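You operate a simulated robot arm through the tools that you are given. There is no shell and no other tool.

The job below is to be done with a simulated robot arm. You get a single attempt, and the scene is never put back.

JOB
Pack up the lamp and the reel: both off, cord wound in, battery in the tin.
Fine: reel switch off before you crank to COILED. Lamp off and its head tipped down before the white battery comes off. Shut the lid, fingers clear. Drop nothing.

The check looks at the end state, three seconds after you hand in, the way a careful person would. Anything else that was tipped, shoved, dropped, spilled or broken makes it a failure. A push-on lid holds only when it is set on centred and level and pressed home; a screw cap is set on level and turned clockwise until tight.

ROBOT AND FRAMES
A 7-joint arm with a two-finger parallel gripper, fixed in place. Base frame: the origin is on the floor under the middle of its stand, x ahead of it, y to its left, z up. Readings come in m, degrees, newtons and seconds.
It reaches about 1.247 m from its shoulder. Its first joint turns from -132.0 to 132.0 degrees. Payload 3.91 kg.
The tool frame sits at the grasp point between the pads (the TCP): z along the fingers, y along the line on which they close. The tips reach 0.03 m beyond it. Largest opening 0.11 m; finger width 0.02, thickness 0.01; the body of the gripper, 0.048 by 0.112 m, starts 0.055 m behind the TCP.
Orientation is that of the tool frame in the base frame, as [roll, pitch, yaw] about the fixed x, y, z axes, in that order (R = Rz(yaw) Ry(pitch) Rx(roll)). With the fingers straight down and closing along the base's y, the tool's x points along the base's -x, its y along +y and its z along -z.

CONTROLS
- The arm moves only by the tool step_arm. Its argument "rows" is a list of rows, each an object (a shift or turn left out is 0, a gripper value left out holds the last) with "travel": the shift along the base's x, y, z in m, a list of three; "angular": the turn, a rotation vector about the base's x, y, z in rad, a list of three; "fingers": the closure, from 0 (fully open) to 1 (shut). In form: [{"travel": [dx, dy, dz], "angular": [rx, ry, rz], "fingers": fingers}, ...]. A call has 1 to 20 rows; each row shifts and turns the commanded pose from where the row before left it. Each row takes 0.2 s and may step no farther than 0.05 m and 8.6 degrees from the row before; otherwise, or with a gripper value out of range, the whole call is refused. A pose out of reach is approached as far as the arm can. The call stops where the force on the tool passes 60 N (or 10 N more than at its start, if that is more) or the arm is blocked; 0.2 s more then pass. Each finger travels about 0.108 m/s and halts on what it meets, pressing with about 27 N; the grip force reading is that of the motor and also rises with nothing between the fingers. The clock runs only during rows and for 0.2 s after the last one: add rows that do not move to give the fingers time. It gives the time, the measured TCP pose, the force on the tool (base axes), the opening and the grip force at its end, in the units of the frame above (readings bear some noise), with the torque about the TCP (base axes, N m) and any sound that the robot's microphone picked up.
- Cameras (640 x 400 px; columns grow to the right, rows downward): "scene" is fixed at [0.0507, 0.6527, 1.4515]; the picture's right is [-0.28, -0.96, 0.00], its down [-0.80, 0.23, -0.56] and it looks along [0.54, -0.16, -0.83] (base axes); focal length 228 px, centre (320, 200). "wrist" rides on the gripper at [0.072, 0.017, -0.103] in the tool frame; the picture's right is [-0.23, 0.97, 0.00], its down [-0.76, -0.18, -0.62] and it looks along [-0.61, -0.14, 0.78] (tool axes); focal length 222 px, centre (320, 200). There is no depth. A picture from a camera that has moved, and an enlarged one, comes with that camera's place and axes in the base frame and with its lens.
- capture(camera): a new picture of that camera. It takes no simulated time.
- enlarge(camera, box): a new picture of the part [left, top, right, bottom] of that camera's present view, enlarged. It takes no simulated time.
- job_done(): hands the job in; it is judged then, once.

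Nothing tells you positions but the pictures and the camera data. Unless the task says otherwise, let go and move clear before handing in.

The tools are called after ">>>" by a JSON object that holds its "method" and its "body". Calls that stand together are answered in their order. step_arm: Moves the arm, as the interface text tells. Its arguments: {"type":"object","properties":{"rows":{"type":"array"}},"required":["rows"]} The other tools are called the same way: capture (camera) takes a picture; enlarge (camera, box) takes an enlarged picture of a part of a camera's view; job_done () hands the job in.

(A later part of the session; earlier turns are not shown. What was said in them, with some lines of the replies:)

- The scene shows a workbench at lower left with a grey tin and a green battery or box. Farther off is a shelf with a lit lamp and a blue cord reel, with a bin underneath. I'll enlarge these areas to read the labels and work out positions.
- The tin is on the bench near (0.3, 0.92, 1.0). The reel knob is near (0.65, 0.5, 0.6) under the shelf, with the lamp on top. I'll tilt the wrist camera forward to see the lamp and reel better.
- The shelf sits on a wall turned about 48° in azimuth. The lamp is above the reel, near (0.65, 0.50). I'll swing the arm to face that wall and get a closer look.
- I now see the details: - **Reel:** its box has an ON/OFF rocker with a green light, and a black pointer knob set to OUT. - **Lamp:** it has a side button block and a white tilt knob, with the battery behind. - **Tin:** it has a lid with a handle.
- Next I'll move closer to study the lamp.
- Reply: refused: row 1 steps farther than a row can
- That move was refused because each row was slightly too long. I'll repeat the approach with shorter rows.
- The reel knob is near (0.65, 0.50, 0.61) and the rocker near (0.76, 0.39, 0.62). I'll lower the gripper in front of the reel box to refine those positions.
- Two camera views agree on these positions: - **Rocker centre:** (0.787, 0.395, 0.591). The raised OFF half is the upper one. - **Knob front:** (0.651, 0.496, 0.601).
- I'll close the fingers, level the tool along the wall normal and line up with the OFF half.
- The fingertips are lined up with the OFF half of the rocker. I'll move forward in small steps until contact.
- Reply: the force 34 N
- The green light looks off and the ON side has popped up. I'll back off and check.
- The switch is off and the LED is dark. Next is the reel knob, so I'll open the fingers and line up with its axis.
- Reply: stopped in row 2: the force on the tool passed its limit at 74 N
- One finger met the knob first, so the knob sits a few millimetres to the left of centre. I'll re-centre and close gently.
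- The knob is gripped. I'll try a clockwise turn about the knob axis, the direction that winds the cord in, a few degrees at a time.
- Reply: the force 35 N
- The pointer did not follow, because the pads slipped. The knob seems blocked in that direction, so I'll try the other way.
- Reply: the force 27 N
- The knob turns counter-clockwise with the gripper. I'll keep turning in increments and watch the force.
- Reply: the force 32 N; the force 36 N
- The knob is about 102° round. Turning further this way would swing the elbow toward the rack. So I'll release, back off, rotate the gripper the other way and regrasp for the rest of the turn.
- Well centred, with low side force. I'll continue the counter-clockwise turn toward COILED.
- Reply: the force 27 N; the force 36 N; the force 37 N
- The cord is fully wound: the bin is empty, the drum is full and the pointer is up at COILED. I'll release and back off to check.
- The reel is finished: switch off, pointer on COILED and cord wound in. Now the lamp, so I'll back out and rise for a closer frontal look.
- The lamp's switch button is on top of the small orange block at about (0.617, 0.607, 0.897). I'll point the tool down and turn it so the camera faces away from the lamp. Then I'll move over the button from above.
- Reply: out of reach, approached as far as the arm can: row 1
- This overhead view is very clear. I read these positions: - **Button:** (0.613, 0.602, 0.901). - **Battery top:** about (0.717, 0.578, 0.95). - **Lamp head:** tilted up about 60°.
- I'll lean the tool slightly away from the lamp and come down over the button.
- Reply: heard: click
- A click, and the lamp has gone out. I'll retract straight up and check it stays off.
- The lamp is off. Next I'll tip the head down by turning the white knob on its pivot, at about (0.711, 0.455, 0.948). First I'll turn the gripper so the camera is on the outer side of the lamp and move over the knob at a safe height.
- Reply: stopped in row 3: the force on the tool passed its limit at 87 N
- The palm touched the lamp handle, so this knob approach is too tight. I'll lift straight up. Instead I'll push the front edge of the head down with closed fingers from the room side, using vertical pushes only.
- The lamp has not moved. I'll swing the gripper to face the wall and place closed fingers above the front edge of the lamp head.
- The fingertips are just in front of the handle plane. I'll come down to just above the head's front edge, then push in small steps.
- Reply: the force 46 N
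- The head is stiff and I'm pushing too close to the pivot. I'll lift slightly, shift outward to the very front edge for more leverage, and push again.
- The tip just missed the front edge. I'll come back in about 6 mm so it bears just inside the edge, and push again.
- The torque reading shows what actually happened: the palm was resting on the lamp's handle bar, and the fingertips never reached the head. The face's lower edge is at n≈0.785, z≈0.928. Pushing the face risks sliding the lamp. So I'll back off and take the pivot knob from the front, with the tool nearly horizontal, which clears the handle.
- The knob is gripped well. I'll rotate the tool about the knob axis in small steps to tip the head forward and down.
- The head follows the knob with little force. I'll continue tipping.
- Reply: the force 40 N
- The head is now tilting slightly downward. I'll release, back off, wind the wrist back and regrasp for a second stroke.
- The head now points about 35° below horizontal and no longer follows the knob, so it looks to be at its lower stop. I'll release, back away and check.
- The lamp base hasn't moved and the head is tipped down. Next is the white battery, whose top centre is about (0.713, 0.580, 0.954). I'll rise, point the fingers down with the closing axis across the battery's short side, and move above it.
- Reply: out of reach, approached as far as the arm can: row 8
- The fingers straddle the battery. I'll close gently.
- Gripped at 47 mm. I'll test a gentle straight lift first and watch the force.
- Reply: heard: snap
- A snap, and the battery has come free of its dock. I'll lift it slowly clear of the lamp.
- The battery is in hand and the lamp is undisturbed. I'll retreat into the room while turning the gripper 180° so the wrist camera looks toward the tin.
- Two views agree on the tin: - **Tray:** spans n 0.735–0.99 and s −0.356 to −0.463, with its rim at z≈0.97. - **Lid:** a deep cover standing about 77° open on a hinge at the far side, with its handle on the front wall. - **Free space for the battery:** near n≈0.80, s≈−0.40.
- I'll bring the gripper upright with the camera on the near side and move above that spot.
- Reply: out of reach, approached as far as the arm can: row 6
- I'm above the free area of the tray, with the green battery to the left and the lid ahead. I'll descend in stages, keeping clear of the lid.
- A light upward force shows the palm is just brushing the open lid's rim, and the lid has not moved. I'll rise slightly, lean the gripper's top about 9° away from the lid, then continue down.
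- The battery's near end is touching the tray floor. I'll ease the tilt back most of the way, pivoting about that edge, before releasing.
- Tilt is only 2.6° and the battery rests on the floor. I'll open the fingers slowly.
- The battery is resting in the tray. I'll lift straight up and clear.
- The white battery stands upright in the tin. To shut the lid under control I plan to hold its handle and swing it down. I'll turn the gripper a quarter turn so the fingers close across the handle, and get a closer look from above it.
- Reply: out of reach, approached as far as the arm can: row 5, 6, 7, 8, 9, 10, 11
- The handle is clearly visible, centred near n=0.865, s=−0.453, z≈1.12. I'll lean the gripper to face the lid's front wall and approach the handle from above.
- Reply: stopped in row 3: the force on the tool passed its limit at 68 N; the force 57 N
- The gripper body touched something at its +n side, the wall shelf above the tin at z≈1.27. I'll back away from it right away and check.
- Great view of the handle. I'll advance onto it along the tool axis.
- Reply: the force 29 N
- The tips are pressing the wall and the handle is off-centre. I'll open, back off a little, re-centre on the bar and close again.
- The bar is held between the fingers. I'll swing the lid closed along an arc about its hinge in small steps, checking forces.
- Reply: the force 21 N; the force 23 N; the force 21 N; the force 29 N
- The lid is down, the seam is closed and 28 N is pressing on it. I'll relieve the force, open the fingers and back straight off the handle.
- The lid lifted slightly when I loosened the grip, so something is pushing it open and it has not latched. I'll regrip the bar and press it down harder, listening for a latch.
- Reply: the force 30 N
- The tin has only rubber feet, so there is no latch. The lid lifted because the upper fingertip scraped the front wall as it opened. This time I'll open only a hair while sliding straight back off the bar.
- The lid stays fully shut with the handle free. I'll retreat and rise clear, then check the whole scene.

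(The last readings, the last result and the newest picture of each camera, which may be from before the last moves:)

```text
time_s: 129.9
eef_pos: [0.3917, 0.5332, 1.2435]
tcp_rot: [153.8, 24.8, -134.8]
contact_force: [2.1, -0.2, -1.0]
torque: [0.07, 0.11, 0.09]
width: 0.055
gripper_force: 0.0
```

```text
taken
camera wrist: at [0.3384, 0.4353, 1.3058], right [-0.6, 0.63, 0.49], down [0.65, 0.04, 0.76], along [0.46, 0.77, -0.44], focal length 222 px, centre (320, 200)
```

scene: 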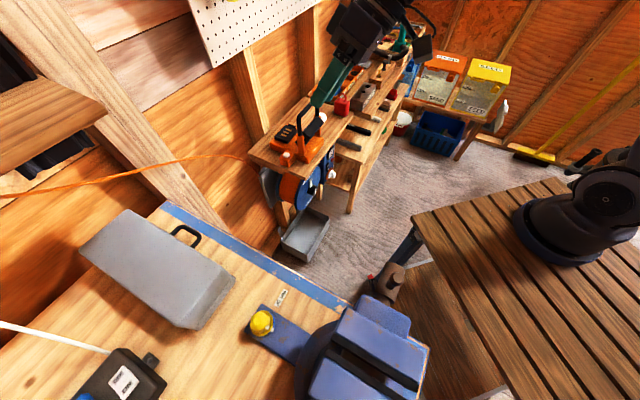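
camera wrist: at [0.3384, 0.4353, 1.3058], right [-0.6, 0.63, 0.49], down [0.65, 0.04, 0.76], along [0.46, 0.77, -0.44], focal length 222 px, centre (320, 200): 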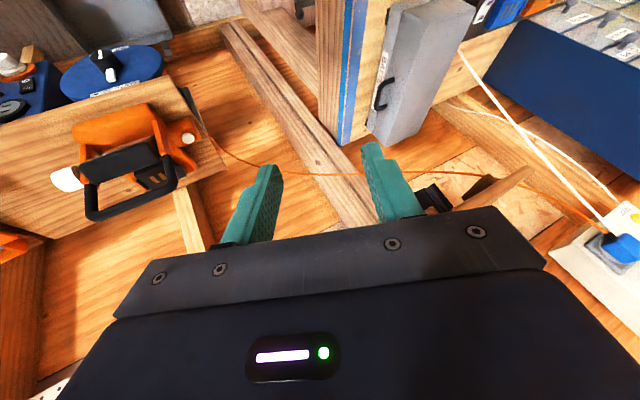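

>>> {"method": "step_arm", "body": {"rows": [{"travel": [-0.04, -0.01, 0.01], "angular": [-0.07, 0.03, 0]}, {"travel": [-0.04, -0.01, 0.01], "angular": [-0.07, 0.03, 0]}, {"travel": [-0.04, -0.01, 0], "angular": [-0.07, 0.03, 0]}, {"travel": [-0.04, -0.01, 0]}, {"travel": [-0.04, -0.01, 0]}]}}

>>> {"method": "capture", "body": {"camera": "scene"}}

>>> {"method": "enlarge", "body": {"camera": "scene", "box": [240, 80, 360, 170]}}

>>> {"method": "enlarge", "body": {"camera": "scene", "box": [250, 150, 350, 270]}}

>>> {"method": "enlarge", "body": {"camera": "scene", "box": [0, 20, 260, 370]}}

>>> {"method": "capture", "body": {"camera": "wrist"}}

```text
time_s: 131.1
eef_pos: [0.1896, 0.4888, 1.2636]
tcp_rot: [158.6, 12.6, -133.2]
contact_force: [1.0, 0.2, -1.0]
torque: [0.01, 0.07, 0.03]
width: 0.0549
gripper_force: 0.1
```

```text
taken
```

scene: 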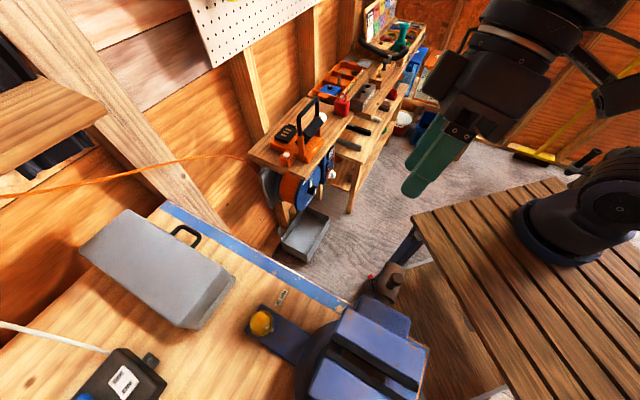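

```text
4.44 times, centred on (300, 125) of scene
camera zoom: at [0.0507, 0.6527, 1.4515], right [-0.28, -0.96, 0.0], down [-0.8, 0.23, -0.56], along [0.54, -0.16, -0.83], focal length 1013 px, centre (409, 533)
```

zoom: 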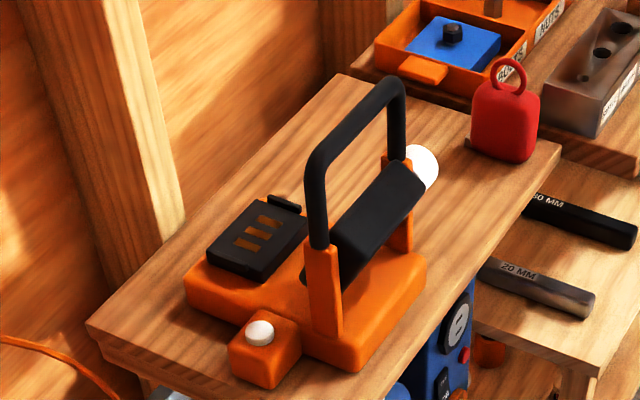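

```text
3.33 times, centred on (300, 210) of scene
camera zoom: at [0.0507, 0.6527, 1.4515], right [-0.28, -0.96, 0.0], down [-0.8, 0.23, -0.56], along [0.54, -0.16, -0.83], focal length 759 px, centre (387, 167)
```

zoom: 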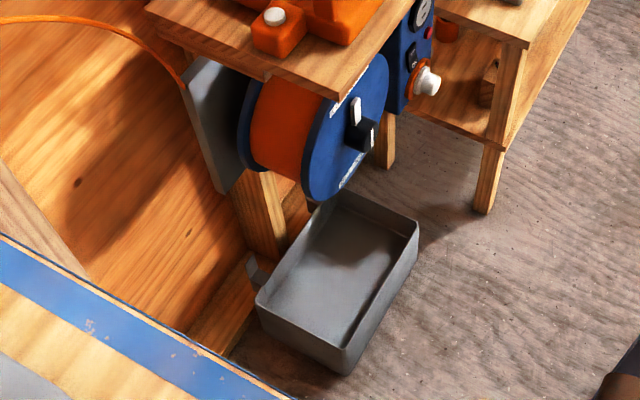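

```text
1.14 times, centred on (130, 195) of scene
camera zoom: at [0.0507, 0.6527, 1.4515], right [-0.28, -0.96, 0.0], down [-0.8, 0.23, -0.56], along [0.54, -0.16, -0.83], focal length 260 px, centre (537, 206)
```

zoom: 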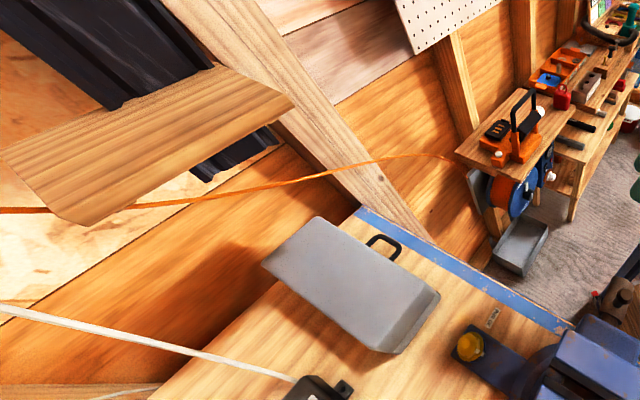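

```text
taken
camera wrist: at [0.1416, 0.4049, 1.3483], right [-0.56, 0.73, 0.4], down [0.72, 0.19, 0.67], along [0.41, 0.66, -0.63], focal length 222 px, centre (320, 200)
```

wrist: 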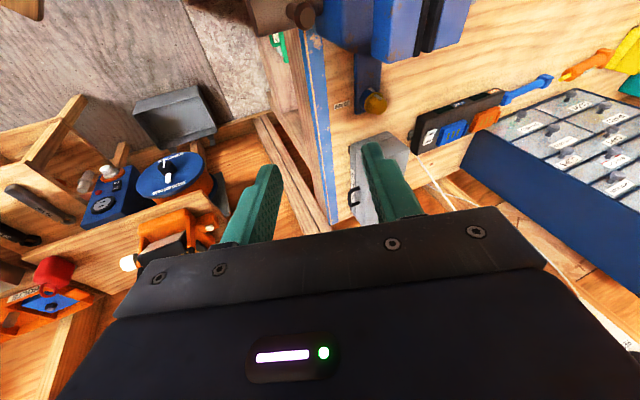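

The final check of the scene shows:
- **Reel:** off, pointer on COILED, cord wound in.
- **Lamp:** off, head tipped down, battery dock empty.
- **Tin:** the white battery is inside and the lid is shut and staying shut.

Everything else looks as it was and the arm is clear, so I'm handing in.

>>> {"method": "job_done", "body": {}}

```text
The job is handed in.
```

I packed up the lamp and the reel and handed the job in. The check's verdict hasn't come back.

- **Reel:** I switched it off first, and its light went dark. Then I cranked it to COILED, and the cord is wound in and the bin under the reel is empty.
- **Lamp:** I switched it off, then tipped the head down about 35°, where it stopped turning. After that I lifted off the white battery. The lamp did not shift.
- **Tin:** The white battery stands upright in the tray beside the other two. I swung the lid down by its handle, and it stayed shut after I let go with the fingers clear. It has no latch that I could see, so it just rests closed.

**Bumps along the way:** The gripper touched the lamp handle twice, at up to 87 N. It also hit the wall shelf above the tin once, at 68 N. In the final pictures, nothing at either spot looked moved or damaged.

Nothing was dropped, and the arm is parked clear of everything.
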